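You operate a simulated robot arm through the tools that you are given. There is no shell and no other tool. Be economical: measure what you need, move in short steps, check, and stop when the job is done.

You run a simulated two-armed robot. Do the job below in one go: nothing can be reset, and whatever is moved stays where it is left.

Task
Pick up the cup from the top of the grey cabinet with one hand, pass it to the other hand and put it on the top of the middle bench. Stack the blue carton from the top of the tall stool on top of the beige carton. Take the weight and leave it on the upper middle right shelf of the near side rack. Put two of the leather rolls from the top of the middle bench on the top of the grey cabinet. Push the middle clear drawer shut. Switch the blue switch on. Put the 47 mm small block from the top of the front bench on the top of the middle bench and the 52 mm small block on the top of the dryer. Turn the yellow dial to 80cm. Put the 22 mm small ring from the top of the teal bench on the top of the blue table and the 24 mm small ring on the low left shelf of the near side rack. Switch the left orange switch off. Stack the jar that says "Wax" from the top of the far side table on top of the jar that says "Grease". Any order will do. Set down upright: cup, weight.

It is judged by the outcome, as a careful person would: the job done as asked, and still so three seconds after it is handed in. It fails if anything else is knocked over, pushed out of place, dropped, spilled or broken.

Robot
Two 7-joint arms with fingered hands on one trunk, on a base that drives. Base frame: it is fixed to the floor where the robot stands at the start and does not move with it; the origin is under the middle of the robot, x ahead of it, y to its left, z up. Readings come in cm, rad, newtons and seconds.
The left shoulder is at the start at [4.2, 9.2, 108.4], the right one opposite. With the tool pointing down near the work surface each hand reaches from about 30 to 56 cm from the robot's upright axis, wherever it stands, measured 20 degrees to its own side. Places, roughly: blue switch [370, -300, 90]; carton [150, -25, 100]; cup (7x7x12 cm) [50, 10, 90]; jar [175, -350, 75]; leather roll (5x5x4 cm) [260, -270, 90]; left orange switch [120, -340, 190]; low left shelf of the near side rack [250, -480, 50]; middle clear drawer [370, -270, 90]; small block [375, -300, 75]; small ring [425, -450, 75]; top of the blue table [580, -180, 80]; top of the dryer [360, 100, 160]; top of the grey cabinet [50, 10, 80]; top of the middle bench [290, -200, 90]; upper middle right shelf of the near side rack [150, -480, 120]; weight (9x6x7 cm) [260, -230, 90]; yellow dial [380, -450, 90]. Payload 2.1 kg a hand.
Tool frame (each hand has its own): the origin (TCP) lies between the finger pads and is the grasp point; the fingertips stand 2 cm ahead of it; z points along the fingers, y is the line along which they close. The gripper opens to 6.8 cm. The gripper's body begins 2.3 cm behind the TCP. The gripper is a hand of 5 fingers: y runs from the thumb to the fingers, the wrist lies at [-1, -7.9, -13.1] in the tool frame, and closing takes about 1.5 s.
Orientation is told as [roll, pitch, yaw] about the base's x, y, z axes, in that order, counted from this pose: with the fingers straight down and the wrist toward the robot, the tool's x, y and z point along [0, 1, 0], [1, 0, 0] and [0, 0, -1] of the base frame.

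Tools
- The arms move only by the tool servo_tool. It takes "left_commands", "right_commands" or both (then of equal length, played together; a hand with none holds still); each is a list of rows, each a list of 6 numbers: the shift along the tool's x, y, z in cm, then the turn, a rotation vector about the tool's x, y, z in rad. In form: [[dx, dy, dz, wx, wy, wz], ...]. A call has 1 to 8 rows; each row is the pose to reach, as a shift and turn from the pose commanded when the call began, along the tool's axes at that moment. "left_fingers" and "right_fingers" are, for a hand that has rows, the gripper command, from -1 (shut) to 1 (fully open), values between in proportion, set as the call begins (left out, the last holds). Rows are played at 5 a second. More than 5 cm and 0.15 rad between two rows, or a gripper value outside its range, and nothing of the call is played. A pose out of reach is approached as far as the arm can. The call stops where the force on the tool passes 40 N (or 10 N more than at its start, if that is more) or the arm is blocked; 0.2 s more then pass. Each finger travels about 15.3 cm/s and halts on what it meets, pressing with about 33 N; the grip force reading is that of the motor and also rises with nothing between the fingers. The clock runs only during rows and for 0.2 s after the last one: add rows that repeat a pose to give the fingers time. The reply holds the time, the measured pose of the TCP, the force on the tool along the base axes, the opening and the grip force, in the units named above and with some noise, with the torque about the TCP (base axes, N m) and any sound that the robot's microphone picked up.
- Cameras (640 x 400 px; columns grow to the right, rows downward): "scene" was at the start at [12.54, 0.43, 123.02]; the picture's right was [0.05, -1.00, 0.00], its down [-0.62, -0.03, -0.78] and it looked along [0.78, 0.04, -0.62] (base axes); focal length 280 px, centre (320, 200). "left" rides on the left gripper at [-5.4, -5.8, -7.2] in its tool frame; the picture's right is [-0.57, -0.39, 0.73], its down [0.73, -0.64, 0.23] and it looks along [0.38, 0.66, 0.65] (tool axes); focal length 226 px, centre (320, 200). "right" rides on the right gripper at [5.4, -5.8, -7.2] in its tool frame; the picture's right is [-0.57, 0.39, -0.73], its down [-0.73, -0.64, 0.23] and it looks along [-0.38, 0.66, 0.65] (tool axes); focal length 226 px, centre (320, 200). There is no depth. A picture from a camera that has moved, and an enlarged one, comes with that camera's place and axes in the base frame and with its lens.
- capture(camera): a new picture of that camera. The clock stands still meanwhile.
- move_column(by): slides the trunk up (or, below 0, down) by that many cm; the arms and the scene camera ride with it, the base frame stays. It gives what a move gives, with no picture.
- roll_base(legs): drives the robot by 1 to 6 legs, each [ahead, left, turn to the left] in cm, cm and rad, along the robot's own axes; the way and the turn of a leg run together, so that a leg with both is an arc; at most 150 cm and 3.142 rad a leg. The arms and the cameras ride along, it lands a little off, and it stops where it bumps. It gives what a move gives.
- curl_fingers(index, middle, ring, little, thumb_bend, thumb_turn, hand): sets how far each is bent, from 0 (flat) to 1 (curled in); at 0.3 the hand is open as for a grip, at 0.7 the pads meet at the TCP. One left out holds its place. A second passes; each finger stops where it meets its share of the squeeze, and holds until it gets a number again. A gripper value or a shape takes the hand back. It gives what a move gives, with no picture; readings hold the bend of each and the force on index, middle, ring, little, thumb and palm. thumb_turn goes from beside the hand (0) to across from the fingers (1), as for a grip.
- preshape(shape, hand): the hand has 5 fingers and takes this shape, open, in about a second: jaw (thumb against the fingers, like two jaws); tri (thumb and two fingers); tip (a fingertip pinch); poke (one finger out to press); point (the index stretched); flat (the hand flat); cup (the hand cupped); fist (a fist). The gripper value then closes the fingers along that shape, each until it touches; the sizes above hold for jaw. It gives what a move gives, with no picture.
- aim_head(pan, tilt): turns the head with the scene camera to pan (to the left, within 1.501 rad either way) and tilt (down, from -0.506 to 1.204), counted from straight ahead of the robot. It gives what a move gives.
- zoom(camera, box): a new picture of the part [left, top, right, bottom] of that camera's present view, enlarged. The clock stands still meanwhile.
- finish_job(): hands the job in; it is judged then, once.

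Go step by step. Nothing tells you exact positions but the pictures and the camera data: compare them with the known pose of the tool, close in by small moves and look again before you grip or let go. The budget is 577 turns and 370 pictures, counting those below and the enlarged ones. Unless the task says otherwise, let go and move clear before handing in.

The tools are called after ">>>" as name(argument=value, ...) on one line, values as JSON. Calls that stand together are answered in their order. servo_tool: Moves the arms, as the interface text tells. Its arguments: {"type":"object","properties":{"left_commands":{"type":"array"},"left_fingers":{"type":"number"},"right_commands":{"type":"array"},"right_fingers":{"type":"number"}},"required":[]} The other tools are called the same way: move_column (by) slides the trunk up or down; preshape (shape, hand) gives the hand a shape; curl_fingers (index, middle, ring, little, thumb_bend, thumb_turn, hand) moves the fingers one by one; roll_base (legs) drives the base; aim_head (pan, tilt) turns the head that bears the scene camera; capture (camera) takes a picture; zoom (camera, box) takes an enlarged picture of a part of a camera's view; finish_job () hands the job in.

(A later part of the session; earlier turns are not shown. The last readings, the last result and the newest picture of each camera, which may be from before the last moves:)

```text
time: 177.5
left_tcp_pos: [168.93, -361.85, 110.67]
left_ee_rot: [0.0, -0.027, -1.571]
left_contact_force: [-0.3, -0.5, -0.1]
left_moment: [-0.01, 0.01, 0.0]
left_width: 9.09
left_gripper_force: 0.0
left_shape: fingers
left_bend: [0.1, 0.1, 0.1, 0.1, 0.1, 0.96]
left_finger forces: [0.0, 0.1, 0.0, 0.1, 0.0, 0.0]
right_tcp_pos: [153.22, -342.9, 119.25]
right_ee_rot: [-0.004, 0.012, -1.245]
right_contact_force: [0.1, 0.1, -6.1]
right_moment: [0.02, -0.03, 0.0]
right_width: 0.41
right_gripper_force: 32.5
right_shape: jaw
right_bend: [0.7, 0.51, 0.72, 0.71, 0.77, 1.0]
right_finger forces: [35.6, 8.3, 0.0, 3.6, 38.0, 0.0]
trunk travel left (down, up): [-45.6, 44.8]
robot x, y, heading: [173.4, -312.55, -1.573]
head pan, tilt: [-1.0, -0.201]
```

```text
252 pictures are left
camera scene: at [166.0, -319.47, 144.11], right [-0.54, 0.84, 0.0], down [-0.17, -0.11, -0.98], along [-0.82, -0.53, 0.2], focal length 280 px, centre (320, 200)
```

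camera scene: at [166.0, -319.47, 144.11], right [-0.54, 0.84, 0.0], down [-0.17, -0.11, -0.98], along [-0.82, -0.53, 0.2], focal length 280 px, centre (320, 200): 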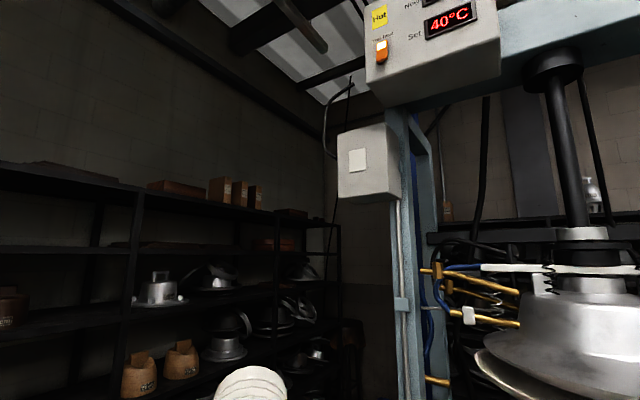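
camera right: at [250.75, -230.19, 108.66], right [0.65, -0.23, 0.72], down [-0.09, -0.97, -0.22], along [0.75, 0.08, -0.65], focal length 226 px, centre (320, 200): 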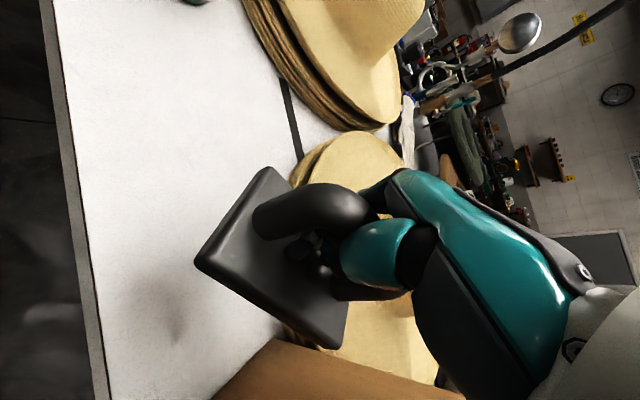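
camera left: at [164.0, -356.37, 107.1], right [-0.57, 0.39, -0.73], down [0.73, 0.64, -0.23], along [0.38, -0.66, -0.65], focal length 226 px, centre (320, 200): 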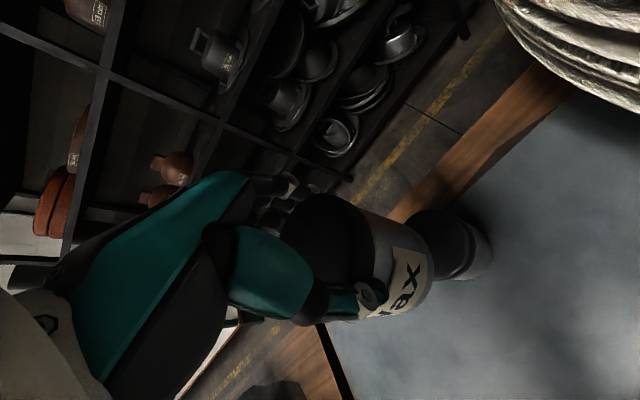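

>>> servo_tool(left_commands=[[2, -3, -2, 0, 0, 0], [4, -6.5, -4, 0, 0, 0], [6, -10, -6, 0, 0, 0], [9, -13.5, -6, 0, 0, 0], [12, -17, -6, 0, 0, 0], [14, -20, -6, 0, 0, 0]])

>>> aim_head(pan=-1.15, tilt=-0.45)

>>> capture(camera="scene")

>>> zoom(camera="scene", box=[240, 60, 480, 210])

```text
time: 178.9
left_tcp_pos: [181.93, -346.99, 109.87]
left_ee_rot: [0.002, -0.029, -1.57]
left_contact_force: [0.3, -0.9, -0.3]
left_moment: [-0.03, -0.01, 0.01]
left_width: 9.11
left_gripper_force: 0.1
left_shape: fingers
left_bend: [0.1, 0.1, 0.1, 0.1, 0.1, 0.96]
left_finger forces: [0.0, 0.0, 0.1, 0.0, 0.1, 0.0]
left hand out of reach, approached as far as the arm can: row 3, 4, 5, 6
right_tcp_pos: [153.19, -342.97, 119.03]
right_ee_rot: [-0.003, 0.011, -1.246]
right_contact_force: [0.2, -0.1, -7.1]
right_moment: [0.02, -0.04, 0.02]
right_width: 0.41
right_gripper_force: 32.9
right_shape: jaw
right_bend: [0.7, 0.51, 0.72, 0.71, 0.77, 1.0]
right_finger forces: [35.9, 8.3, 0.0, 3.6, 38.2, 0.1]
trunk travel left (down, up): [-45.6, 44.8]
robot x, y, heading: [173.07, -312.55, -1.57]
head pan, tilt: [-1.0, -0.201]
```

```text
time: 179.7
left_tcp_pos: [181.9, -347.1, 109.62]
left_ee_rot: [0.002, -0.029, -1.571]
left_contact_force: [-0.2, -0.1, 0.2]
left_moment: [0.03, 0.0, -0.02]
left_width: 9.11
left_gripper_force: 0.0
left_shape: fingers
left_bend: [0.1, 0.1, 0.1, 0.1, 0.1, 0.96]
left_finger forces: [0.0, 0.1, 0.1, 0.0, 0.0, 0.0]
right_tcp_pos: [153.26, -342.97, 119.04]
right_ee_rot: [-0.004, 0.013, -1.244]
right_contact_force: [-0.3, 0.2, -5.5]
right_moment: [-0.03, -0.1, 0.0]
right_width: 0.4
right_gripper_force: 33.3
right_shape: jaw
right_bend: [0.7, 0.51, 0.72, 0.71, 0.77, 1.0]
right_finger forces: [35.8, 8.3, 0.2, 3.6, 38.1, 0.0]
trunk travel left (down, up): [-45.6, 44.8]
robot x, y, heading: [172.93, -312.51, -1.571]
head pan, tilt: [-1.15, -0.45]
```

```text
251 pictures are left
camera scene: at [166.6, -317.83, 146.03], right [-0.41, 0.91, 0.0], down [-0.4, -0.18, -0.9], along [-0.82, -0.37, 0.43], focal length 280 px, centre (320, 200)
```

scene: 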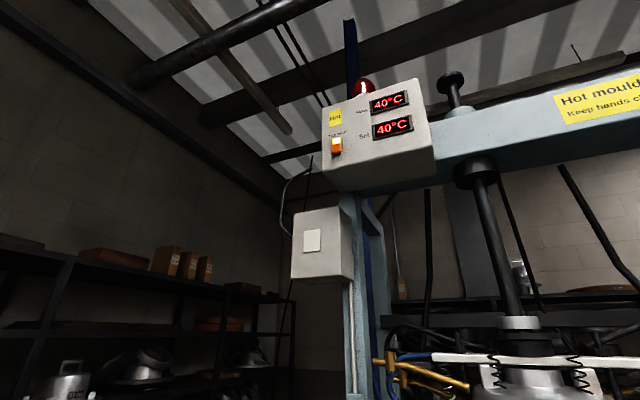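

```text
2.67 times, centred on (360, 135) of scene
camera zoom: at [166.6, -317.83, 146.03], right [-0.41, 0.91, 0.0], down [-0.4, -0.18, -0.9], along [-0.82, -0.37, 0.43], focal length 747 px, centre (213, 373)
```

zoom: 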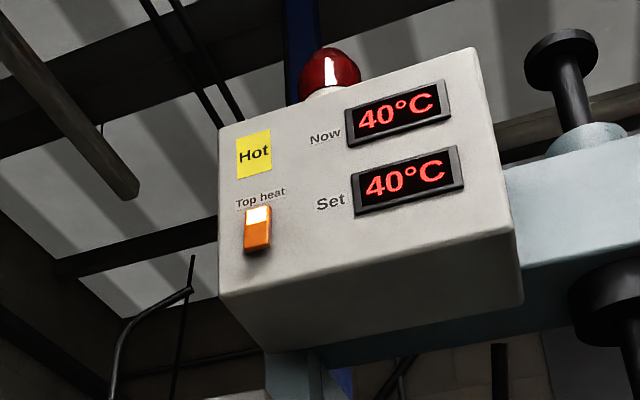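

The "Top heat" orange rocker is on the panel at about [111, -338, 190]. I'm turning to face it (-x), raising the trunk, and making a poke hand with the left.

>>> roll_base(legs=[[-12, 0, 0], [0, 0, -1.57]])

>>> move_column(by=38)

>>> aim_head(pan=0.3, tilt=0)

>>> capture(camera="scene")

```text
time: 184.7
left_tcp_pos: [138.79, -310.23, 109.71]
left_ee_rot: [0.003, -0.031, -3.115]
left_contact_force: [-0.3, -0.7, 0.4]
left_moment: [0.01, -0.02, -0.03]
left_width: 9.08
left_gripper_force: 0.1
left_shape: fingers
left_bend: [0.1, 0.1, 0.1, 0.1, 0.1, 0.96]
left_finger forces: [0.0, 0.0, 0.0, 0.1, 0.0, 0.0]
right_tcp_pos: [142.13, -281.3, 119.08]
right_ee_rot: [-0.003, 0.014, -2.789]
right_contact_force: [-0.1, -1.2, -5.1]
right_moment: [-0.09, -0.01, 0.01]
right_width: 0.4
right_gripper_force: 32.7
right_shape: jaw
right_bend: [0.7, 0.51, 0.72, 0.71, 0.77, 1.0]
right_finger forces: [35.5, 8.6, 0.0, 3.6, 37.8, 0.0]
trunk travel left (down, up): [-45.6, 44.8]
robot x, y, heading: [173.12, -299.83, -3.114]
head pan, tilt: [-1.15, -0.45]
```

```text
time: 188.3
left_tcp_pos: [138.78, -310.13, 147.79]
left_ee_rot: [0.002, -0.03, -3.116]
left_contact_force: [-0.1, -0.7, 0.5]
left_moment: [0.01, -0.01, -0.01]
left_width: 9.1
left_gripper_force: 0.1
left_shape: fingers
left_bend: [0.1, 0.1, 0.1, 0.1, 0.1, 0.96]
left_finger forces: [0.0, 0.1, 0.1, 0.0, 0.0, 0.0]
right_tcp_pos: [142.13, -281.2, 157.26]
right_ee_rot: [-0.003, 0.013, -2.791]
right_contact_force: [0.7, -0.6, -6.4]
right_moment: [-0.06, -0.01, 0.0]
right_width: 0.37
right_gripper_force: 32.9
right_shape: jaw
right_bend: [0.7, 0.51, 0.72, 0.71, 0.77, 1.0]
right_finger forces: [35.6, 9.0, 0.1, 3.5, 38.1, 0.1]
trunk travel left (down, up): [-83.6, 6.8]
robot x, y, heading: [172.82, -300.34, -3.117]
head pan, tilt: [-1.15, -0.45]
```

```text
time: 189.9
left_tcp_pos: [138.77, -310.08, 147.84]
left_ee_rot: [0.002, -0.03, -3.115]
left_contact_force: [-0.9, 0.4, -0.4]
left_moment: [0.03, 0.03, -0.02]
left_width: 9.11
left_gripper_force: 0.0
left_shape: fingers
left_bend: [0.1, 0.1, 0.1, 0.1, 0.1, 0.96]
left_finger forces: [0.1, 0.1, 0.1, 0.0, 0.0, 0.0]
right_tcp_pos: [142.06, -281.31, 157.1]
right_ee_rot: [-0.004, 0.012, -2.79]
right_contact_force: [0.8, 0.1, -4.7]
right_moment: [-0.06, -0.02, 0.0]
right_width: 0.39
right_gripper_force: 32.9
right_shape: jaw
right_bend: [0.7, 0.51, 0.72, 0.71, 0.77, 1.0]
right_finger forces: [35.6, 9.1, 0.0, 3.4, 38.2, 0.0]
trunk travel left (down, up): [-83.6, 6.8]
robot x, y, heading: [173.14, -300.61, -3.112]
head pan, tilt: [0.3, 0.0]
```

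```text
249 pictures are left
camera scene: at [163.42, -303.16, 180.42], right [-0.32, 0.95, 0.0], down [0.0, 0.0, -1.0], along [-0.95, -0.32, 0.0], focal length 280 px, centre (320, 200)
```

scene: 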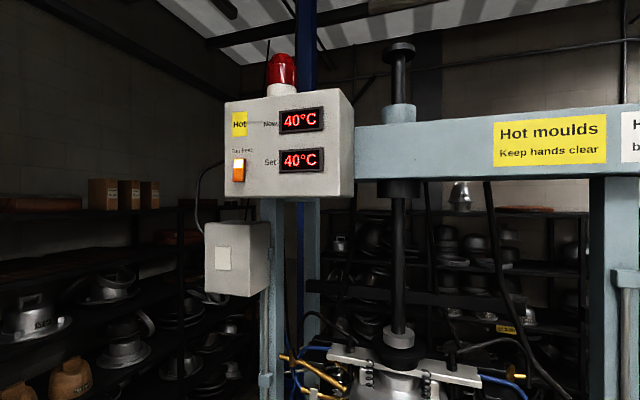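

>>> zoom(camera="scene", box=[215, 95, 355, 205])

>>> zoom(camera="scene", box=[225, 145, 255, 190])

```text
3.64 times, centred on (285, 150) of scene
camera zoom: at [163.42, -303.16, 180.42], right [-0.32, 0.95, 0.0], down [0.0, 0.0, -1.0], along [-0.95, -0.32, 0.0], focal length 1019 px, centre (447, 382)
```

zoom: 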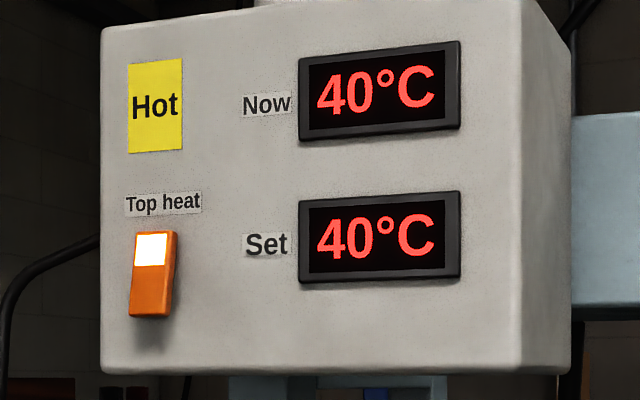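

```text
8.89 times, centred on (240, 168) of scene
camera zoom: at [163.42, -303.16, 180.42], right [-0.32, 0.95, 0.0], down [0.0, 0.0, -1.0], along [-0.95, -0.32, 0.0], focal length 2491 px, centre (1031, 489)
```

zoom: 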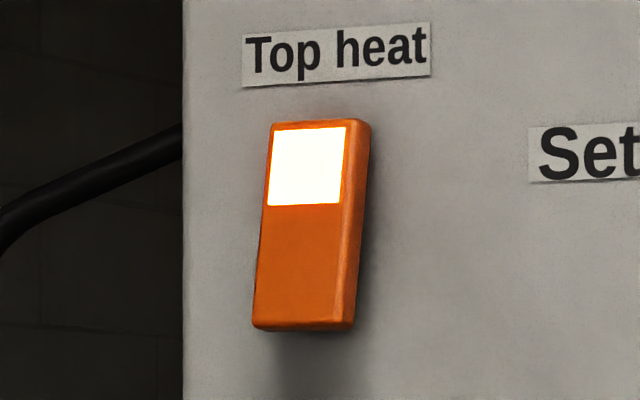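

>>> roll_base(legs=[[8, 11, -0.03]])

>>> preshape(hand="left", shape="poke")

>>> servo_tool(left_commands=[[1, -1, -2, -0.14, 0, 0], [2, -2, -4, -0.28, 0, 0], [3, -3, -6, -0.42, 0, 0], [4, -4, -8, -0.56, 0, 0], [5, -4, -10, -0.7, 0, 0], [6, -4, -12, -0.84, 0, 0], [7, -4, -14, -0.98, 0, 0], [8, -4, -16, -1.12, 0, 0]])

>>> capture(camera="scene")

```text
time: 191.2
left_tcp_pos: [130.93, -320.16, 147.78]
left_ee_rot: [0.0, -0.027, 3.137]
left_contact_force: [-0.1, -0.6, -1.2]
left_moment: [-0.03, 0.01, -0.01]
left_width: 9.12
left_gripper_force: 0.0
left_shape: fingers
left_bend: [0.1, 0.1, 0.1, 0.1, 0.1, 0.96]
left_finger forces: [0.0, 0.0, 0.0, 0.0, 0.1, 0.0]
right_tcp_pos: [134.98, -291.22, 157.2]
right_ee_rot: [-0.004, 0.011, -2.822]
right_contact_force: [0.0, -0.4, -5.4]
right_moment: [-0.08, 0.03, 0.01]
right_width: 0.38
right_gripper_force: 33.7
right_shape: jaw
right_bend: [0.7, 0.51, 0.72, 0.71, 0.77, 1.0]
right_finger forces: [35.7, 8.9, 0.1, 3.6, 38.2, 0.1]
trunk travel left (down, up): [-83.6, 6.8]
robot x, y, heading: [165.43, -311.42, 3.138]
head pan, tilt: [0.3, 0.0]
```

```text
time: 192.1
left_tcp_pos: [130.86, -320.04, 147.82]
left_ee_rot: [0.001, -0.03, 3.136]
left_contact_force: [0.4, -0.6, -0.6]
left_moment: [-0.02, 0.04, -0.02]
left_width: 0.03
left_gripper_force: 0.0
left_shape: poke
left_bend: [0.7, 0.7, 0.99, 0.99, 1.0, 1.0]
left_finger forces: [0.1, 0.0, 0.1, 0.0, 0.0, 0.1]
right_tcp_pos: [135.15, -291.19, 157.12]
right_ee_rot: [-0.004, 0.012, -2.82]
right_contact_force: [-0.5, 0.0, -6.3]
right_moment: [-0.05, -0.02, -0.05]
right_width: 0.39
right_gripper_force: 32.8
right_shape: jaw
right_bend: [0.7, 0.51, 0.72, 0.71, 0.77, 1.0]
right_finger forces: [35.8, 8.8, 0.1, 3.5, 38.2, 0.0]
trunk travel left (down, up): [-83.6, 6.8]
robot x, y, heading: [165.4, -311.29, 3.138]
head pan, tilt: [0.3, 0.0]
```

```text
time: 193.9
left_tcp_pos: [130.85, -329.02, 164.49]
left_ee_rot: [0.002, -1.152, 3.135]
left_contact_force: [-0.1, 0.2, 0.0]
left_moment: [-0.03, -0.04, -0.01]
left_width: 0.0
left_gripper_force: 0.1
left_shape: poke
left_bend: [0.7, 0.7, 0.99, 0.99, 1.0, 1.0]
left_finger forces: [0.0, 0.0, 0.1, 0.0, 0.0, 0.1]
left hand out of reach, approached as far as the arm can: row 3, 4, 5, 6, 7, 8
right_tcp_pos: [135.1, -291.27, 157.16]
right_ee_rot: [-0.005, 0.014, -2.819]
right_contact_force: [0.0, -0.9, -5.6]
right_moment: [-0.06, -0.04, 0.01]
right_width: 0.44
right_gripper_force: 32.5
right_shape: jaw
right_bend: [0.7, 0.51, 0.72, 0.71, 0.77, 1.0]
right_finger forces: [35.6, 8.9, 0.1, 3.5, 38.0, 0.0]
trunk travel left (down, up): [-83.6, 6.8]
robot x, y, heading: [165.5, -310.91, 3.139]
head pan, tilt: [0.3, 0.0]
```

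```text
246 pictures are left
camera scene: at [155.74, -313.84, 180.42], right [-0.29, 0.96, 0.0], down [0.0, 0.0, -1.0], along [-0.96, -0.29, 0.0], focal length 280 px, centre (320, 200)
```

scene: 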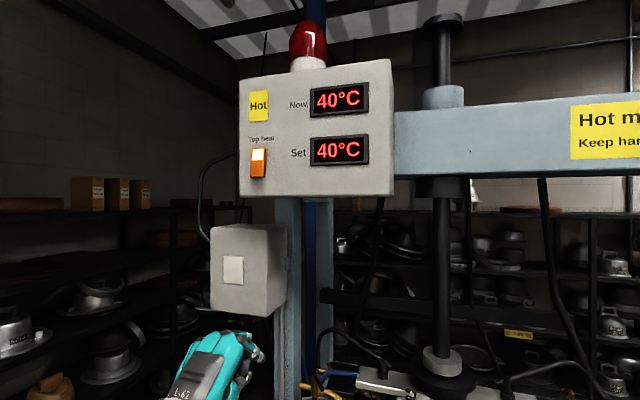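

>>> move_column(by=6)

>>> servo_tool(left_commands=[[2, 3.5, 0, -0.07, 0, 0], [4, 7, 0, -0.14, 0, 0], [6, 10.5, 0, -0.21, 0, 0], [8, 13.5, -0.3, -0.28, 0, 0], [8, 15.6, -0.6, -0.35, 0, 0]])

>>> capture(camera="scene")

>>> capture(camera="left")

```text
time: 194.9
left_tcp_pos: [130.77, -329.05, 170.4]
left_ee_rot: [0.004, -1.149, 3.133]
left_contact_force: [0.3, -0.6, 0.7]
left_moment: [0.05, -0.02, -0.03]
left_width: 0.0
left_gripper_force: 0.1
left_shape: poke
left_bend: [0.7, 0.7, 0.99, 0.99, 1.0, 1.0]
left_finger forces: [0.0, 0.0, 0.0, 0.1, 0.0, 0.0]
right_tcp_pos: [135.03, -291.3, 163.2]
right_ee_rot: [-0.004, 0.012, -2.82]
right_contact_force: [-0.5, 0.4, -6.2]
right_moment: [-0.05, -0.01, 0.0]
right_width: 0.4
right_gripper_force: 32.7
right_shape: jaw
right_bend: [0.7, 0.51, 0.72, 0.71, 0.77, 1.0]
right_finger forces: [35.7, 9.0, 0.0, 3.5, 38.2, 0.0]
trunk travel left (down, up): [-89.6, 0.8]
robot x, y, heading: [165.78, -311.1, 3.14]
head pan, tilt: [0.3, 0.0]
```

```text
time: 196.1
left_tcp_pos: [124.75, -337.0, 185.02]
left_ee_rot: [0.02, -1.501, 3.115]
left_contact_force: [0.2, 0.1, 0.0]
left_moment: [0.0, 0.01, 0.02]
left_width: 0.0
left_gripper_force: 0.1
left_shape: poke
left_bend: [0.7, 0.7, 0.99, 0.99, 1.0, 1.0]
left_finger forces: [0.0, 0.1, 0.1, 0.0, 0.0, 0.0]
right_tcp_pos: [135.12, -291.11, 163.17]
right_ee_rot: [-0.003, 0.014, -2.82]
right_contact_force: [0.2, 0.4, -6.1]
right_moment: [-0.07, -0.01, 0.0]
right_width: 0.39
right_gripper_force: 33.1
right_shape: jaw
right_bend: [0.7, 0.51, 0.72, 0.71, 0.77, 1.0]
right_finger forces: [35.6, 9.1, 0.0, 3.5, 38.2, 0.1]
trunk travel left (down, up): [-89.6, 0.8]
robot x, y, heading: [165.25, -311.19, 3.135]
head pan, tilt: [0.3, 0.0]
```

```text
245 pictures are left
camera scene: at [155.73, -313.75, 186.42], right [-0.29, 0.96, 0.0], down [0.0, 0.0, -1.0], along [-0.96, -0.29, 0.0], focal length 280 px, centre (320, 200)
```

scene: 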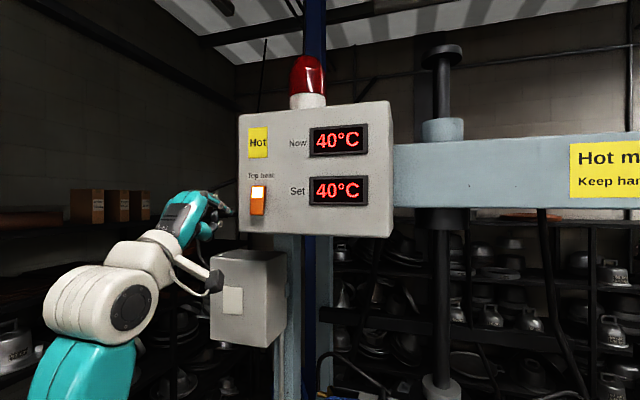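

```text
244 pictures are left
camera left: at [132.22, -331.68, 179.63], right [-0.7, 0.57, -0.44], down [-0.19, -0.73, -0.65], along [-0.69, -0.37, 0.62], focal length 226 px, centre (320, 200)
```

left: 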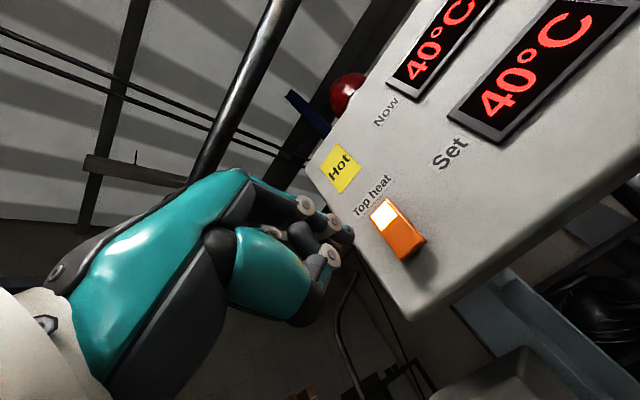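

>>> servo_tool(left_commands=[[0, 0.2, 2, 0, 0, 0], [0, 0.3, 3.5, 0, 0, 0], [0, 0.3, 4.5, 0, 0, 0]])

>>> zoom(camera="left", box=[260, 150, 500, 300])

>>> zoom(camera="scene", box=[180, 150, 320, 250])

```text
time: 196.9
left_tcp_pos: [120.12, -337.0, 184.93]
left_ee_rot: [0.012, -1.5, 3.125]
left_contact_force: [-0.6, -0.8, -1.0]
left_moment: [0.01, -0.01, 0.04]
left_width: 0.0
left_gripper_force: 0.0
left_shape: poke
left_bend: [0.7, 0.7, 0.99, 0.99, 1.0, 1.0]
left_finger forces: [0.0, 0.0, 0.0, 0.0, 0.0, 0.0]
right_tcp_pos: [135.12, -291.15, 163.14]
right_ee_rot: [-0.005, 0.012, -2.82]
right_contact_force: [0.9, 0.4, -5.2]
right_moment: [-0.09, -0.02, 0.0]
right_width: 0.42
right_gripper_force: 33.3
right_shape: jaw
right_bend: [0.7, 0.51, 0.72, 0.71, 0.77, 1.0]
right_finger forces: [35.6, 9.2, 0.1, 3.5, 38.2, 0.0]
trunk travel left (down, up): [-89.6, 0.8]
robot x, y, heading: [165.26, -310.97, 3.141]
head pan, tilt: [0.3, 0.0]
```

```text
2.67 times, centred on (380, 225) of left
camera zoom: at [127.7, -331.71, 179.67], right [-0.7, 0.57, -0.44], down [-0.19, -0.73, -0.65], along [-0.69, -0.37, 0.62], focal length 603 px, centre (160, 133)
```

zoom: 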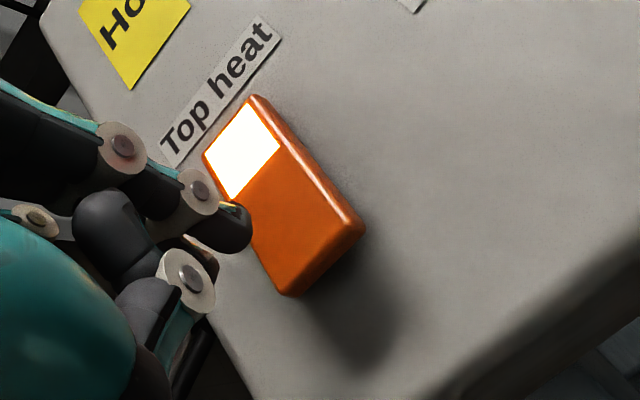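

```text
4.00 times, centred on (250, 200) of scene
camera zoom: at [155.73, -313.82, 186.42], right [-0.29, 0.96, 0.0], down [0.0, 0.0, -1.0], along [-0.96, -0.29, 0.0], focal length 1121 px, centre (600, 200)
```

zoom: 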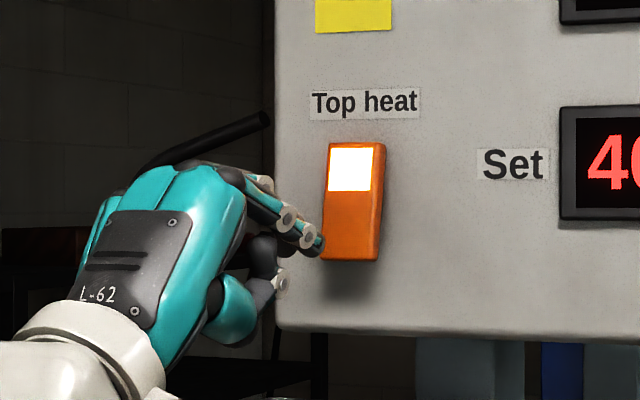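

>>> servo_tool(left_commands=[[0, 0, 0.8, 0, 0, 0], [0, 0, 1.6, 0, 0, 0], [0, 0, 2.4, 0, 0, 0], [0, 0, 3.0, 0, 0, 0]])

>>> zoom(camera="scene", box=[180, 150, 320, 250])

```text
time: 197.9
left_tcp_pos: [117.65, -337.03, 184.81]
left_ee_rot: [0.016, -1.505, 3.122]
left_contact_force: [9.4, 2.1, -2.1]
left_moment: [-0.01, -0.04, -0.06]
left_width: 0.01
left_gripper_force: 0.1
left_shape: poke
left_bend: [0.7, 0.7, 0.99, 0.99, 1.0, 1.0]
left_finger forces: [7.6, 1.7, 0.0, 0.1, 0.0, 0.1]
right_tcp_pos: [135.39, -291.26, 163.14]
right_ee_rot: [-0.003, 0.011, -2.821]
right_contact_force: [-0.7, 1.2, -6.5]
right_moment: [-0.06, -0.02, 0.03]
right_width: 0.43
right_gripper_force: 33.1
right_shape: jaw
right_bend: [0.7, 0.5, 0.72, 0.71, 0.77, 1.0]
right_finger forces: [35.8, 9.1, 0.0, 3.5, 38.3, 0.0]
trunk travel left (down, up): [-89.6, 0.8]
robot x, y, heading: [165.31, -311.53, 3.14]
head pan, tilt: [0.3, 0.0]
```

```text
4.00 times, centred on (250, 200) of scene
camera zoom: at [156.06, -313.77, 186.44], right [-0.29, 0.96, 0.0], down [0.0, 0.0, -1.0], along [-0.96, -0.29, 0.0], focal length 1121 px, centre (600, 200)
```

zoom: 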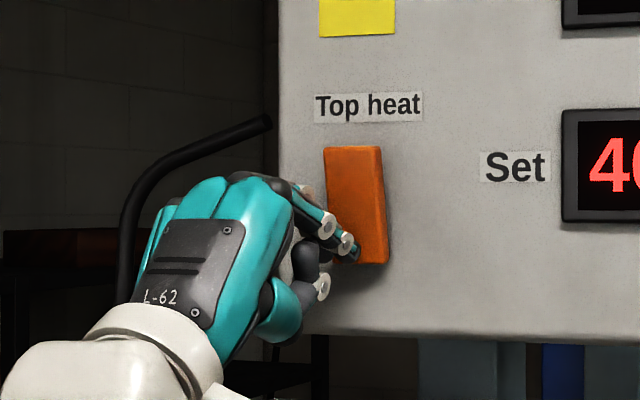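

The rocker flipped and its light is off. I'm withdrawing, and will then plan the way round to the rack aisle.

>>> servo_tool(left_commands=[[0, 0, -3, 0, 0, 0], [0, 0, -6, 0, 0, 0], [0, 0, -9, 0, 0, 0], [-1, -3, -11, 0.1, 0, 0], [-2, -6, -12, 0.2, 0, 0], [-3, -9, -12, 0.3, 0, 0], [-4, -12, -12, 0.4, 0, 0]])

>>> roll_base(legs=[[-12, -12, 0]])

>>> servo_tool(left_commands=[[-1, -2, -1, 0.14, 0, 0], [-2, -4, -2, 0.28, 0, 0], [-3, -6, -2, 0.42, 0, 0], [-4, -8, -2, 0.56, 0, 0], [-5, -10, -2, 0.7, 0, 0], [-5, -10, -2, 0.84, 0, 0], [-5, -10, -2, 0.98, 0, 0], [-5, -10, -2, 1.1, 0, 0]])

>>> move_column(by=-45)

>>> aim_head(pan=0, tilt=0.5)

>>> capture(camera="scene")

```text
time: 199.5
left_tcp_pos: [130.12, -333.16, 173.58]
left_ee_rot: [0.002, -1.098, 3.137]
left_contact_force: [-0.9, 0.0, 0.1]
left_moment: [-0.02, 0.05, 0.0]
left_width: 0.01
left_gripper_force: 0.1
left_shape: poke
left_bend: [0.7, 0.7, 0.99, 0.99, 1.0, 1.0]
left_finger forces: [0.0, 0.1, 0.0, 0.0, 0.0, 0.0]
right_tcp_pos: [135.12, -291.25, 163.15]
right_ee_rot: [-0.003, 0.013, -2.821]
right_contact_force: [0.4, -0.5, -6.0]
right_moment: [-0.06, 0.0, -0.03]
right_width: 0.4
right_gripper_force: 32.7
right_shape: jaw
right_bend: [0.7, 0.5, 0.72, 0.71, 0.77, 1.0]
right_finger forces: [35.7, 9.2, 0.0, 3.5, 38.3, 0.1]
trunk travel left (down, up): [-89.6, 0.8]
robot x, y, heading: [165.36, -310.88, 3.135]
head pan, tilt: [0.3, 0.0]
```

```text
time: 201.0
left_tcp_pos: [142.21, -321.27, 173.59]
left_ee_rot: [0.002, -1.1, 3.136]
left_contact_force: [0.5, 1.1, -0.4]
left_moment: [0.02, 0.01, -0.02]
left_width: 0.0
left_gripper_force: 0.1
left_shape: poke
left_bend: [0.7, 0.7, 0.99, 0.99, 1.0, 1.0]
left_finger forces: [0.1, 0.0, 0.0, 0.0, 0.1, 0.0]
right_tcp_pos: [147.08, -279.38, 163.13]
right_ee_rot: [-0.004, 0.012, -2.817]
right_contact_force: [-0.4, -0.3, -5.7]
right_moment: [-0.05, -0.01, 0.02]
right_width: 0.39
right_gripper_force: 32.9
right_shape: jaw
right_bend: [0.7, 0.5, 0.72, 0.71, 0.77, 1.0]
right_finger forces: [35.9, 9.0, 0.0, 3.4, 38.3, 0.1]
trunk travel left (down, up): [-89.6, 0.8]
robot x, y, heading: [177.91, -299.44, 3.134]
head pan, tilt: [0.3, 0.0]
```

```text
time: 202.8
left_tcp_pos: [148.51, -316.45, 165.69]
left_ee_rot: [0.001, 0.001, 3.14]
left_contact_force: [0.2, -0.7, 0.1]
left_moment: [-0.02, -0.01, 0.01]
left_width: 0.02
left_gripper_force: 0.1
left_shape: poke
left_bend: [0.7, 0.7, 0.99, 0.99, 1.0, 1.0]
left_finger forces: [0.0, 0.0, 0.0, 0.1, 0.1, 0.0]
left hand out of reach, approached as far as the arm can: row 3, 4, 5
right_tcp_pos: [147.04, -279.44, 163.04]
right_ee_rot: [-0.003, 0.011, -2.82]
right_contact_force: [-0.3, -0.4, -7.0]
right_moment: [-0.05, -0.04, 0.0]
right_width: 0.41
right_gripper_force: 33.1
right_shape: jaw
right_bend: [0.7, 0.5, 0.72, 0.71, 0.77, 1.0]
right_finger forces: [35.8, 9.1, 0.0, 3.4, 38.3, 0.0]
trunk travel left (down, up): [-89.6, 0.8]
robot x, y, heading: [177.6, -299.21, 3.141]
head pan, tilt: [0.3, 0.0]
```

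```text
refused: -45 is not a number from -40 to 40
```

```text
time: 203.7
left_tcp_pos: [148.47, -316.35, 165.61]
left_ee_rot: [0.002, 0.0, 3.136]
left_contact_force: [0.3, 0.0, -1.0]
left_moment: [-0.03, 0.01, 0.03]
left_width: 0.0
left_gripper_force: 0.1
left_shape: poke
left_bend: [0.7, 0.7, 0.99, 0.99, 1.0, 1.0]
left_finger forces: [0.0, 0.1, 0.0, 0.0, 0.1, 0.0]
right_tcp_pos: [147.12, -279.47, 163.13]
right_ee_rot: [-0.003, 0.013, -2.818]
right_contact_force: [0.7, -0.3, -6.5]
right_moment: [-0.05, -0.02, 0.01]
right_width: 0.43
right_gripper_force: 33.2
right_shape: jaw
right_bend: [0.7, 0.5, 0.72, 0.71, 0.77, 1.0]
right_finger forces: [35.8, 9.1, 0.0, 3.4, 38.3, 0.1]
trunk travel left (down, up): [-89.6, 0.8]
robot x, y, heading: [177.42, -299.5, 3.139]
head pan, tilt: [0.0, 0.499]
```

```text
240 pictures are left
camera scene: at [167.21, -299.28, 181.82], right [0.0, 1.0, 0.0], down [0.48, 0.0, -0.88], along [-0.88, 0.0, -0.48], focal length 280 px, centre (320, 200)
```

scene: 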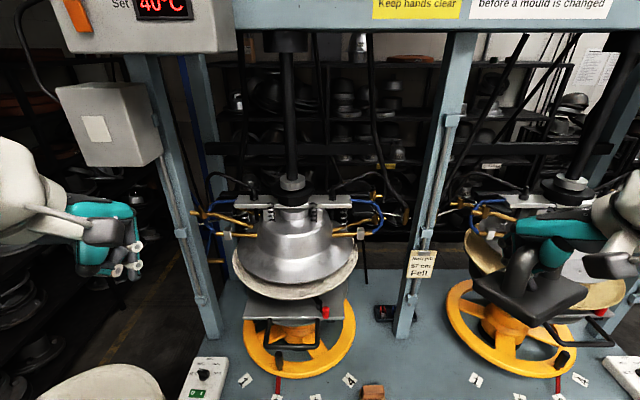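

>>> move_column(by=-38)

>>> roll_base(legs=[[-28, 0, 0], [0, -148, 0], [55, -59, 0]])

>>> capture(camera="scene")

```text
time: 207.4
left_tcp_pos: [148.47, -316.39, 127.6]
left_ee_rot: [0.002, 0.001, 3.139]
left_contact_force: [-0.4, -0.3, 0.1]
left_moment: [-0.01, 0.0, -0.01]
left_width: 0.0
left_gripper_force: 0.0
left_shape: poke
left_bend: [0.7, 0.7, 0.99, 0.99, 1.0, 1.0]
left_finger forces: [0.0, 0.1, 0.0, 0.0, 0.1, 0.0]
right_tcp_pos: [147.1, -279.39, 125.12]
right_ee_rot: [-0.005, 0.013, -2.82]
right_contact_force: [-0.2, 0.2, -5.9]
right_moment: [-0.06, 0.01, 0.03]
right_width: 0.37
right_gripper_force: 33.0
right_shape: jaw
right_bend: [0.7, 0.5, 0.72, 0.71, 0.77, 1.0]
right_finger forces: [35.7, 9.3, 0.0, 3.5, 38.3, 0.1]
trunk travel left (down, up): [-51.6, 38.8]
robot x, y, heading: [177.39, -299.75, 3.134]
head pan, tilt: [0.0, 0.499]
```

```text
time: 220.2
left_tcp_pos: [123.05, -109.83, 127.56]
left_ee_rot: [0.001, 0.001, -3.14]
left_contact_force: [-0.3, -1.0, -0.5]
left_moment: [-0.02, -0.02, 0.02]
left_width: 0.01
left_gripper_force: 0.1
left_shape: poke
left_bend: [0.7, 0.7, 0.99, 0.99, 1.0, 1.0]
left_finger forces: [0.1, 0.0, 0.0, 0.0, 0.0, 0.0]
right_tcp_pos: [121.48, -72.94, 125.08]
right_ee_rot: [-0.001, 0.013, -2.815]
right_contact_force: [0.0, -0.1, -6.7]
right_moment: [-0.04, -0.03, 0.02]
right_width: 0.4
right_gripper_force: 33.5
right_shape: jaw
right_bend: [0.7, 0.5, 0.72, 0.71, 0.77, 1.0]
right_finger forces: [35.9, 9.5, 0.0, 3.5, 38.7, 0.1]
trunk travel left (down, up): [-51.6, 38.8]
robot x, y, heading: [151.77, -92.39, -3.138]
head pan, tilt: [0.0, 0.499]
```

```text
239 pictures are left
camera scene: at [140.77, -92.67, 143.78], right [0.0, 1.0, 0.0], down [0.48, 0.0, -0.88], along [-0.88, 0.0, -0.48], focal length 280 px, centre (320, 200)
```

scene: 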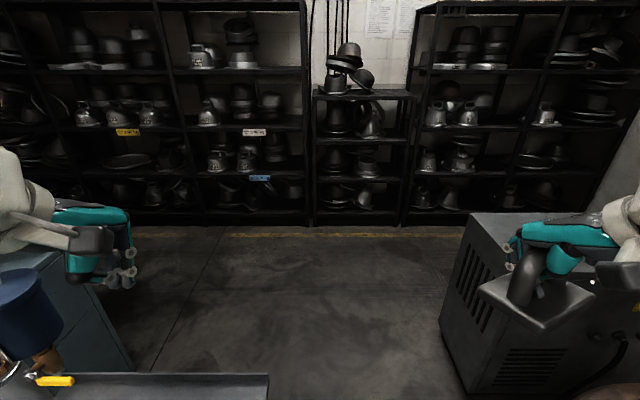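

>>> roll_base(legs=[[46, -23, 0], [108, 6, 0], [0, 0, 1.57]])

>>> aim_head(pan=0, tilt=0.35)

>>> capture(camera="scene")

```text
time: 232.2
left_tcp_pos: [14.07, -104.29, 127.54]
left_ee_rot: [0.002, 0.002, -1.574]
left_contact_force: [0.1, 0.3, -0.3]
left_moment: [-0.02, 0.01, 0.01]
left_width: 0.01
left_gripper_force: 0.0
left_shape: poke
left_bend: [0.7, 0.7, 0.99, 0.99, 1.0, 1.0]
left_finger forces: [0.0, 0.0, 0.1, 0.1, 0.0, 0.1]
right_tcp_pos: [-23.09, -105.7, 125.23]
right_ee_rot: [-0.002, 0.012, -1.247]
right_contact_force: [1.0, -0.4, -5.9]
right_moment: [0.02, -0.05, 0.03]
right_width: 0.39
right_gripper_force: 32.7
right_shape: jaw
right_bend: [0.7, 0.5, 0.72, 0.71, 0.77, 1.0]
right_finger forces: [35.7, 9.8, 0.1, 3.4, 38.3, 0.0]
trunk travel left (down, up): [-51.6, 38.8]
robot x, y, heading: [-3.26, -75.43, -1.575]
head pan, tilt: [0.0, 0.499]
```

```text
time: 232.9
left_tcp_pos: [13.9, -104.29, 127.54]
left_ee_rot: [0.001, 0.0, -1.574]
left_contact_force: [1.0, -0.6, -0.4]
left_moment: [-0.05, -0.01, 0.0]
left_width: 0.03
left_gripper_force: 0.1
left_shape: poke
left_bend: [0.7, 0.7, 0.99, 0.99, 1.0, 1.0]
left_finger forces: [0.0, 0.0, 0.0, 0.1, 0.0, 0.0]
right_tcp_pos: [-22.9, -105.81, 125.13]
right_ee_rot: [-0.003, 0.013, -1.249]
right_contact_force: [-0.5, 0.6, -5.7]
right_moment: [0.01, -0.03, 0.01]
right_width: 0.42
right_gripper_force: 33.1
right_shape: jaw
right_bend: [0.7, 0.5, 0.72, 0.71, 0.77, 1.0]
right_finger forces: [35.7, 9.7, 0.0, 3.5, 38.3, 0.0]
trunk travel left (down, up): [-51.6, 38.8]
robot x, y, heading: [-3.1, -75.23, -1.581]
head pan, tilt: [0.0, 0.351]
```

```text
238 pictures are left
camera scene: at [-3.09, -86.64, 145.14], right [-1.0, 0.0, 0.0], down [0.0, 0.34, -0.94], along [0.0, -0.94, -0.34], focal length 280 px, centre (320, 200)
```

scene: 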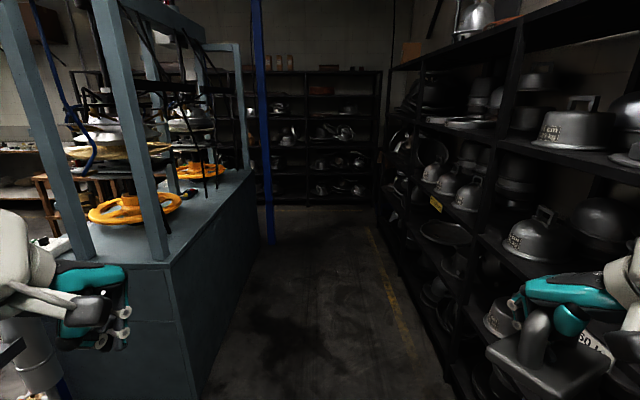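

>>> roll_base(legs=[[148, 3, 0], [148, 3, 0]])

>>> aim_head(pan=0.5, tilt=0.4)

>>> capture(camera="scene")

```text
time: 247.3
left_tcp_pos: [18.48, -403.9, 127.56]
left_ee_rot: [0.003, 0.002, -1.573]
left_contact_force: [0.4, 1.1, -0.4]
left_moment: [-0.01, -0.01, 0.0]
left_width: 0.0
left_gripper_force: 0.1
left_shape: poke
left_bend: [0.7, 0.7, 0.99, 0.99, 1.0, 1.0]
left_finger forces: [0.0, 0.0, 0.0, 0.2, 0.0, 0.0]
right_tcp_pos: [-18.33, -405.45, 125.12]
right_ee_rot: [-0.003, 0.016, -1.246]
right_contact_force: [-0.7, -0.2, -7.2]
right_moment: [-0.01, -0.08, 0.03]
right_width: 0.42
right_gripper_force: 33.6
right_shape: jaw
right_bend: [0.7, 0.5, 0.72, 0.71, 0.77, 1.0]
right_finger forces: [36.0, 9.8, 0.0, 3.4, 38.5, 0.1]
trunk travel left (down, up): [-51.6, 38.8]
robot x, y, heading: [1.34, -374.89, -1.571]
head pan, tilt: [0.0, 0.351]
```

```text
time: 248.3
left_tcp_pos: [18.57, -403.86, 127.66]
left_ee_rot: [0.001, 0.001, -1.572]
left_contact_force: [0.4, -0.6, -0.6]
left_moment: [-0.01, 0.01, 0.0]
left_width: 0.01
left_gripper_force: 0.0
left_shape: poke
left_bend: [0.7, 0.7, 0.99, 0.99, 1.0, 1.0]
left_finger forces: [0.0, 0.0, 0.0, 0.0, 0.1, 0.0]
right_tcp_pos: [-18.55, -405.46, 125.17]
right_ee_rot: [-0.002, 0.015, -1.246]
right_contact_force: [0.9, -0.2, -6.5]
right_moment: [0.01, -0.06, -0.02]
right_width: 0.41
right_gripper_force: 33.1
right_shape: jaw
right_bend: [0.7, 0.5, 0.72, 0.71, 0.77, 1.0]
right_finger forces: [36.0, 10.0, 0.1, 3.4, 38.5, 0.0]
trunk travel left (down, up): [-51.6, 38.8]
robot x, y, heading: [1.34, -375.16, -1.574]
head pan, tilt: [0.499, 0.4]
```

```text
237 pictures are left
camera scene: at [5.88, -385.14, 144.69], right [-0.88, -0.48, 0.0], down [-0.18, 0.34, -0.92], along [0.44, -0.81, -0.39], focal length 280 px, centre (320, 200)
```

scene: 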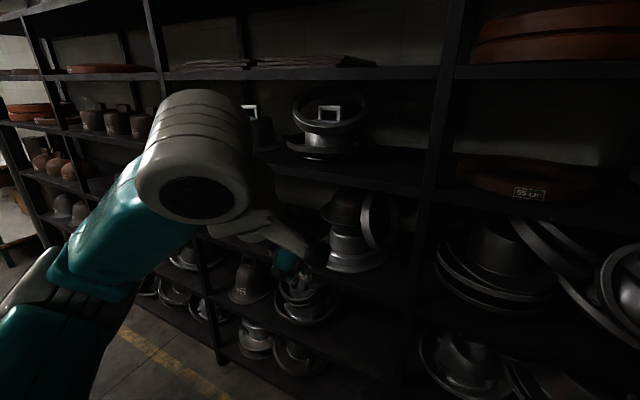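

>>> roll_base(legs=[[25, 0, 0], [0, 100, 0]])

>>> aim_head(pan=0.1, tilt=0.3)

>>> capture(camera="scene")

```text
time: 254.9
left_tcp_pos: [118.22, -430.73, 127.58]
left_ee_rot: [0.001, 0.001, -1.592]
left_contact_force: [0.0, 0.3, -0.5]
left_moment: [0.0, 0.01, 0.0]
left_width: 0.01
left_gripper_force: 0.0
left_shape: poke
left_bend: [0.7, 0.7, 0.99, 0.99, 1.0, 1.0]
left_finger forces: [0.0, 0.1, 0.1, 0.0, 0.0, 0.1]
right_tcp_pos: [81.33, -431.66, 125.22]
right_ee_rot: [-0.005, 0.015, -1.263]
right_contact_force: [0.3, 0.6, -6.6]
right_moment: [0.0, -0.05, 0.02]
right_width: 0.41
right_gripper_force: 33.4
right_shape: jaw
right_bend: [0.7, 0.5, 0.72, 0.71, 0.77, 1.0]
right_finger forces: [35.9, 9.9, 0.0, 3.3, 38.7, 0.1]
trunk travel left (down, up): [-51.6, 38.8]
robot x, y, heading: [101.69, -401.7, -1.587]
head pan, tilt: [0.499, 0.4]
```

```text
time: 255.8
left_tcp_pos: [118.26, -430.8, 127.58]
left_ee_rot: [0.002, 0.001, -1.592]
left_contact_force: [-0.3, 0.6, 0.4]
left_moment: [-0.03, 0.0, 0.03]
left_width: 0.0
left_gripper_force: 0.2
left_shape: poke
left_bend: [0.7, 0.7, 0.99, 0.99, 1.0, 1.0]
left_finger forces: [0.1, 0.1, 0.1, 0.0, 0.0, 0.0]
right_tcp_pos: [81.44, -431.63, 125.1]
right_ee_rot: [-0.003, 0.015, -1.266]
right_contact_force: [0.9, 0.2, -5.3]
right_moment: [0.03, -0.09, 0.02]
right_width: 0.4
right_gripper_force: 32.5
right_shape: jaw
right_bend: [0.7, 0.5, 0.72, 0.71, 0.77, 1.0]
right_finger forces: [36.0, 9.9, 0.1, 3.5, 38.6, 0.0]
trunk travel left (down, up): [-51.6, 38.8]
robot x, y, heading: [101.9, -401.82, -1.587]
head pan, tilt: [0.099, 0.3]
```

```text
236 pictures are left
camera scene: at [102.46, -412.84, 145.62], right [-1.0, -0.08, 0.0], down [-0.02, 0.3, -0.96], along [0.08, -0.95, -0.3], focal length 280 px, centre (320, 200)
```

scene: 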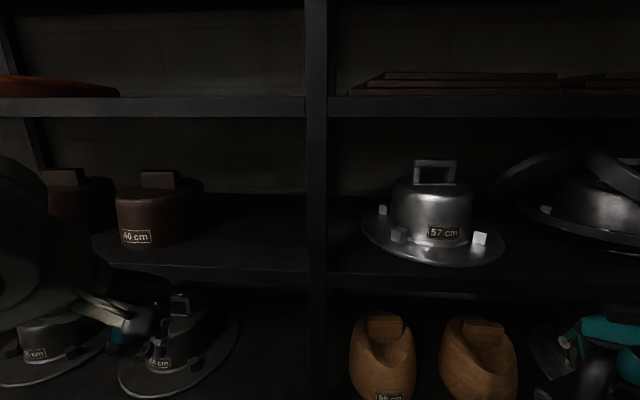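

I see free space on the z≈123.5 shelf, between the brown "40 cm" pot and the upright (x≈116). I'm positioning the robot there.

>>> roll_base(legs=[[0, 28, 0.017], [4, 0, 0]])

>>> servo_tool(right_commands=[[0, 0, -2, 0, 0, 0.08], [0, 0, -4, 0, 0, 0.16], [0, 0, -6, 0, 0, 0.24], [0, 0, -8, 0, 0, 0.3], [0, 0, -9.5, 0, 0, 0.3]])

>>> aim_head(pan=-0.3, tilt=0.35)

>>> capture(camera="scene")

>>> capture(camera="right")

```text
time: 258.2
left_tcp_pos: [146.56, -434.99, 127.49]
left_ee_rot: [0.001, 0.002, -1.577]
left_contact_force: [0.3, -0.3, -0.5]
left_moment: [-0.02, 0.01, -0.01]
left_width: 0.01
left_gripper_force: 0.1
left_shape: poke
left_bend: [0.7, 0.7, 0.99, 0.99, 1.0, 1.0]
left_finger forces: [0.0, 0.0, 0.0, 0.0, 0.0, 0.0]
right_tcp_pos: [109.6, -436.37, 125.07]
right_ee_rot: [-0.002, 0.015, -1.251]
right_contact_force: [-0.1, -0.6, -5.7]
right_moment: [0.03, -0.04, 0.01]
right_width: 0.4
right_gripper_force: 32.9
right_shape: jaw
right_bend: [0.7, 0.5, 0.72, 0.71, 0.77, 1.0]
right_finger forces: [36.1, 9.8, 0.1, 3.5, 38.7, 0.0]
trunk travel left (down, up): [-51.6, 38.8]
robot x, y, heading: [129.89, -406.2, -1.583]
head pan, tilt: [0.099, 0.3]
```

```text
time: 259.4
left_tcp_pos: [146.58, -434.97, 127.7]
left_ee_rot: [0.003, 0.002, -1.578]
left_contact_force: [0.3, 0.1, -0.2]
left_moment: [0.04, 0.0, 0.0]
left_width: 0.0
left_gripper_force: 0.0
left_shape: poke
left_bend: [0.7, 0.7, 0.99, 0.99, 1.0, 1.0]
left_finger forces: [0.0, 0.0, 0.0, 0.1, 0.0, 0.0]
right_tcp_pos: [109.52, -436.21, 134.62]
right_ee_rot: [-0.008, 0.012, -1.551]
right_contact_force: [0.5, -1.8, -7.3]
right_moment: [-0.01, -0.03, 0.01]
right_width: 0.4
right_gripper_force: 33.4
right_shape: jaw
right_bend: [0.7, 0.5, 0.72, 0.71, 0.77, 1.0]
right_finger forces: [36.0, 9.9, 0.0, 3.4, 38.6, 0.0]
trunk travel left (down, up): [-51.6, 38.8]
robot x, y, heading: [129.61, -405.93, -1.579]
head pan, tilt: [0.099, 0.3]
```

```text
time: 260.3
left_tcp_pos: [146.7, -434.91, 127.66]
left_ee_rot: [0.003, 0.001, -1.578]
left_contact_force: [-1.1, -0.1, -0.5]
left_moment: [0.01, 0.03, 0.0]
left_width: 0.01
left_gripper_force: 0.0
left_shape: poke
left_bend: [0.7, 0.7, 0.99, 0.99, 1.0, 1.0]
left_finger forces: [0.1, 0.1, 0.0, 0.0, 0.0, 0.0]
right_tcp_pos: [109.63, -436.11, 134.52]
right_ee_rot: [-0.008, 0.011, -1.549]
right_contact_force: [0.0, 0.2, -5.7]
right_moment: [-0.03, -0.05, -0.03]
right_width: 0.41
right_gripper_force: 33.1
right_shape: jaw
right_bend: [0.7, 0.5, 0.72, 0.71, 0.77, 1.0]
right_finger forces: [36.1, 9.9, 0.1, 3.4, 38.7, 0.0]
trunk travel left (down, up): [-51.6, 38.8]
robot x, y, heading: [129.74, -406.23, -1.574]
head pan, tilt: [-0.3, 0.351]
```

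```text
235 pictures are left
camera scene: at [126.81, -416.78, 145.15], right [-0.95, 0.3, 0.0], down [0.1, 0.33, -0.94], along [-0.28, -0.9, -0.34], focal length 280 px, centre (320, 200)
```

scene: 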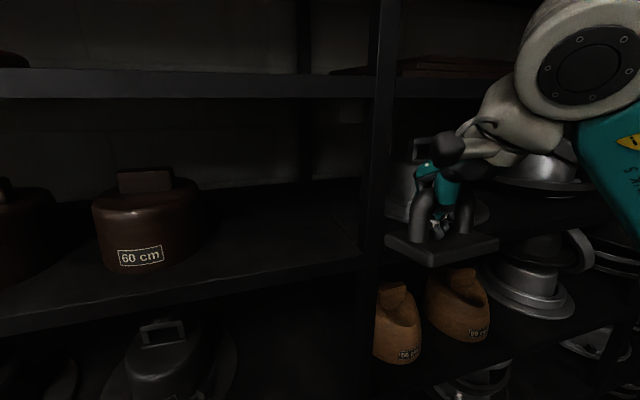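

```text
234 pictures are left
camera right: at [115.0, -430.3, 141.74], right [-0.55, -0.41, 0.73], down [-0.75, 0.63, -0.22], along [-0.37, -0.66, -0.65], focal length 226 px, centre (320, 200)
```

right: 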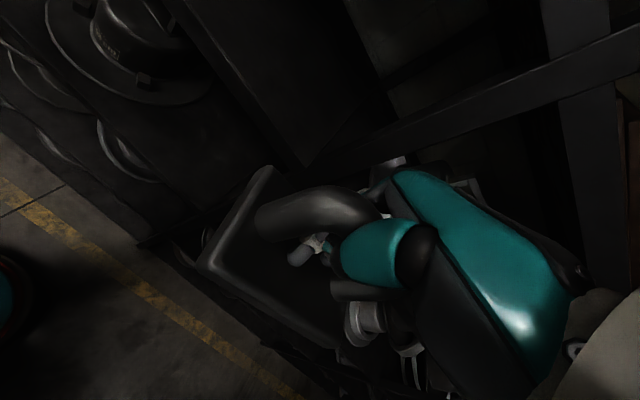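

>>> servo_tool(right_commands=[[3, 1, 1, 0, 0, 0], [6, 3, 2, 0, 0, 0], [9, 5.5, 3, 0, 0, 0], [9.9, 8.5, 3.6, 0, 0, 0], [9.9, 8.5, 3.6, 0, 0, 0]])

>>> capture(camera="scene")

>>> capture(camera="right")

```text
time: 261.5
left_tcp_pos: [146.47, -434.79, 127.52]
left_ee_rot: [0.001, 0.003, -1.578]
left_contact_force: [0.4, 0.5, 0.1]
left_moment: [-0.02, -0.02, -0.02]
left_width: 0.01
left_gripper_force: 0.0
left_shape: poke
left_bend: [0.7, 0.7, 0.99, 0.99, 1.0, 1.0]
left_finger forces: [0.0, 0.0, 0.1, 0.1, 0.0, 0.0]
right_tcp_pos: [119.67, -444.59, 130.73]
right_ee_rot: [-0.007, 0.012, -1.552]
right_contact_force: [-0.2, -0.3, -6.1]
right_moment: [0.02, -0.06, 0.01]
right_width: 0.4
right_gripper_force: 33.3
right_shape: jaw
right_bend: [0.7, 0.5, 0.72, 0.71, 0.77, 1.0]
right_finger forces: [35.6, 10.7, 0.1, 3.4, 39.0, 0.0]
trunk travel left (down, up): [-51.6, 38.8]
robot x, y, heading: [129.56, -405.98, -1.578]
head pan, tilt: [-0.3, 0.351]
```

```text
233 pictures are left
camera scene: at [126.81, -416.78, 145.15], right [-0.95, 0.3, 0.0], down [0.1, 0.33, -0.94], along [-0.28, -0.9, -0.34], focal length 280 px, centre (320, 200)
```

scene: 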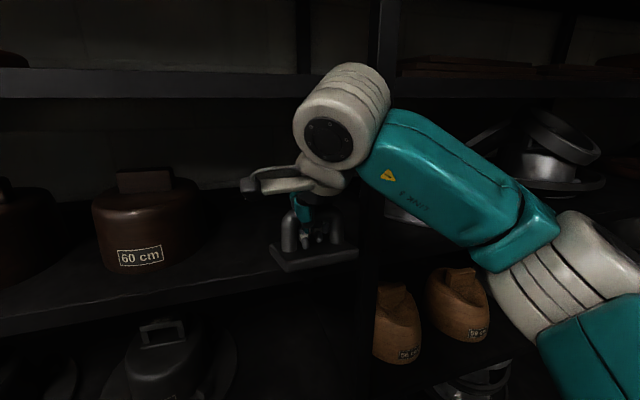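

```text
232 pictures are left
camera right: at [125.15, -438.61, 137.86], right [-0.55, -0.41, 0.73], down [-0.75, 0.63, -0.22], along [-0.37, -0.66, -0.65], focal length 226 px, centre (320, 200)
```

right: 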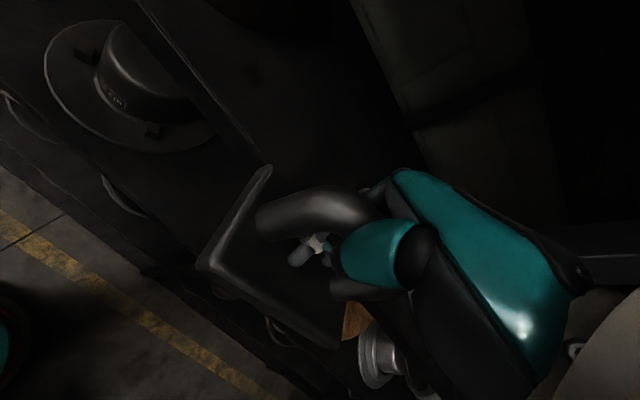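

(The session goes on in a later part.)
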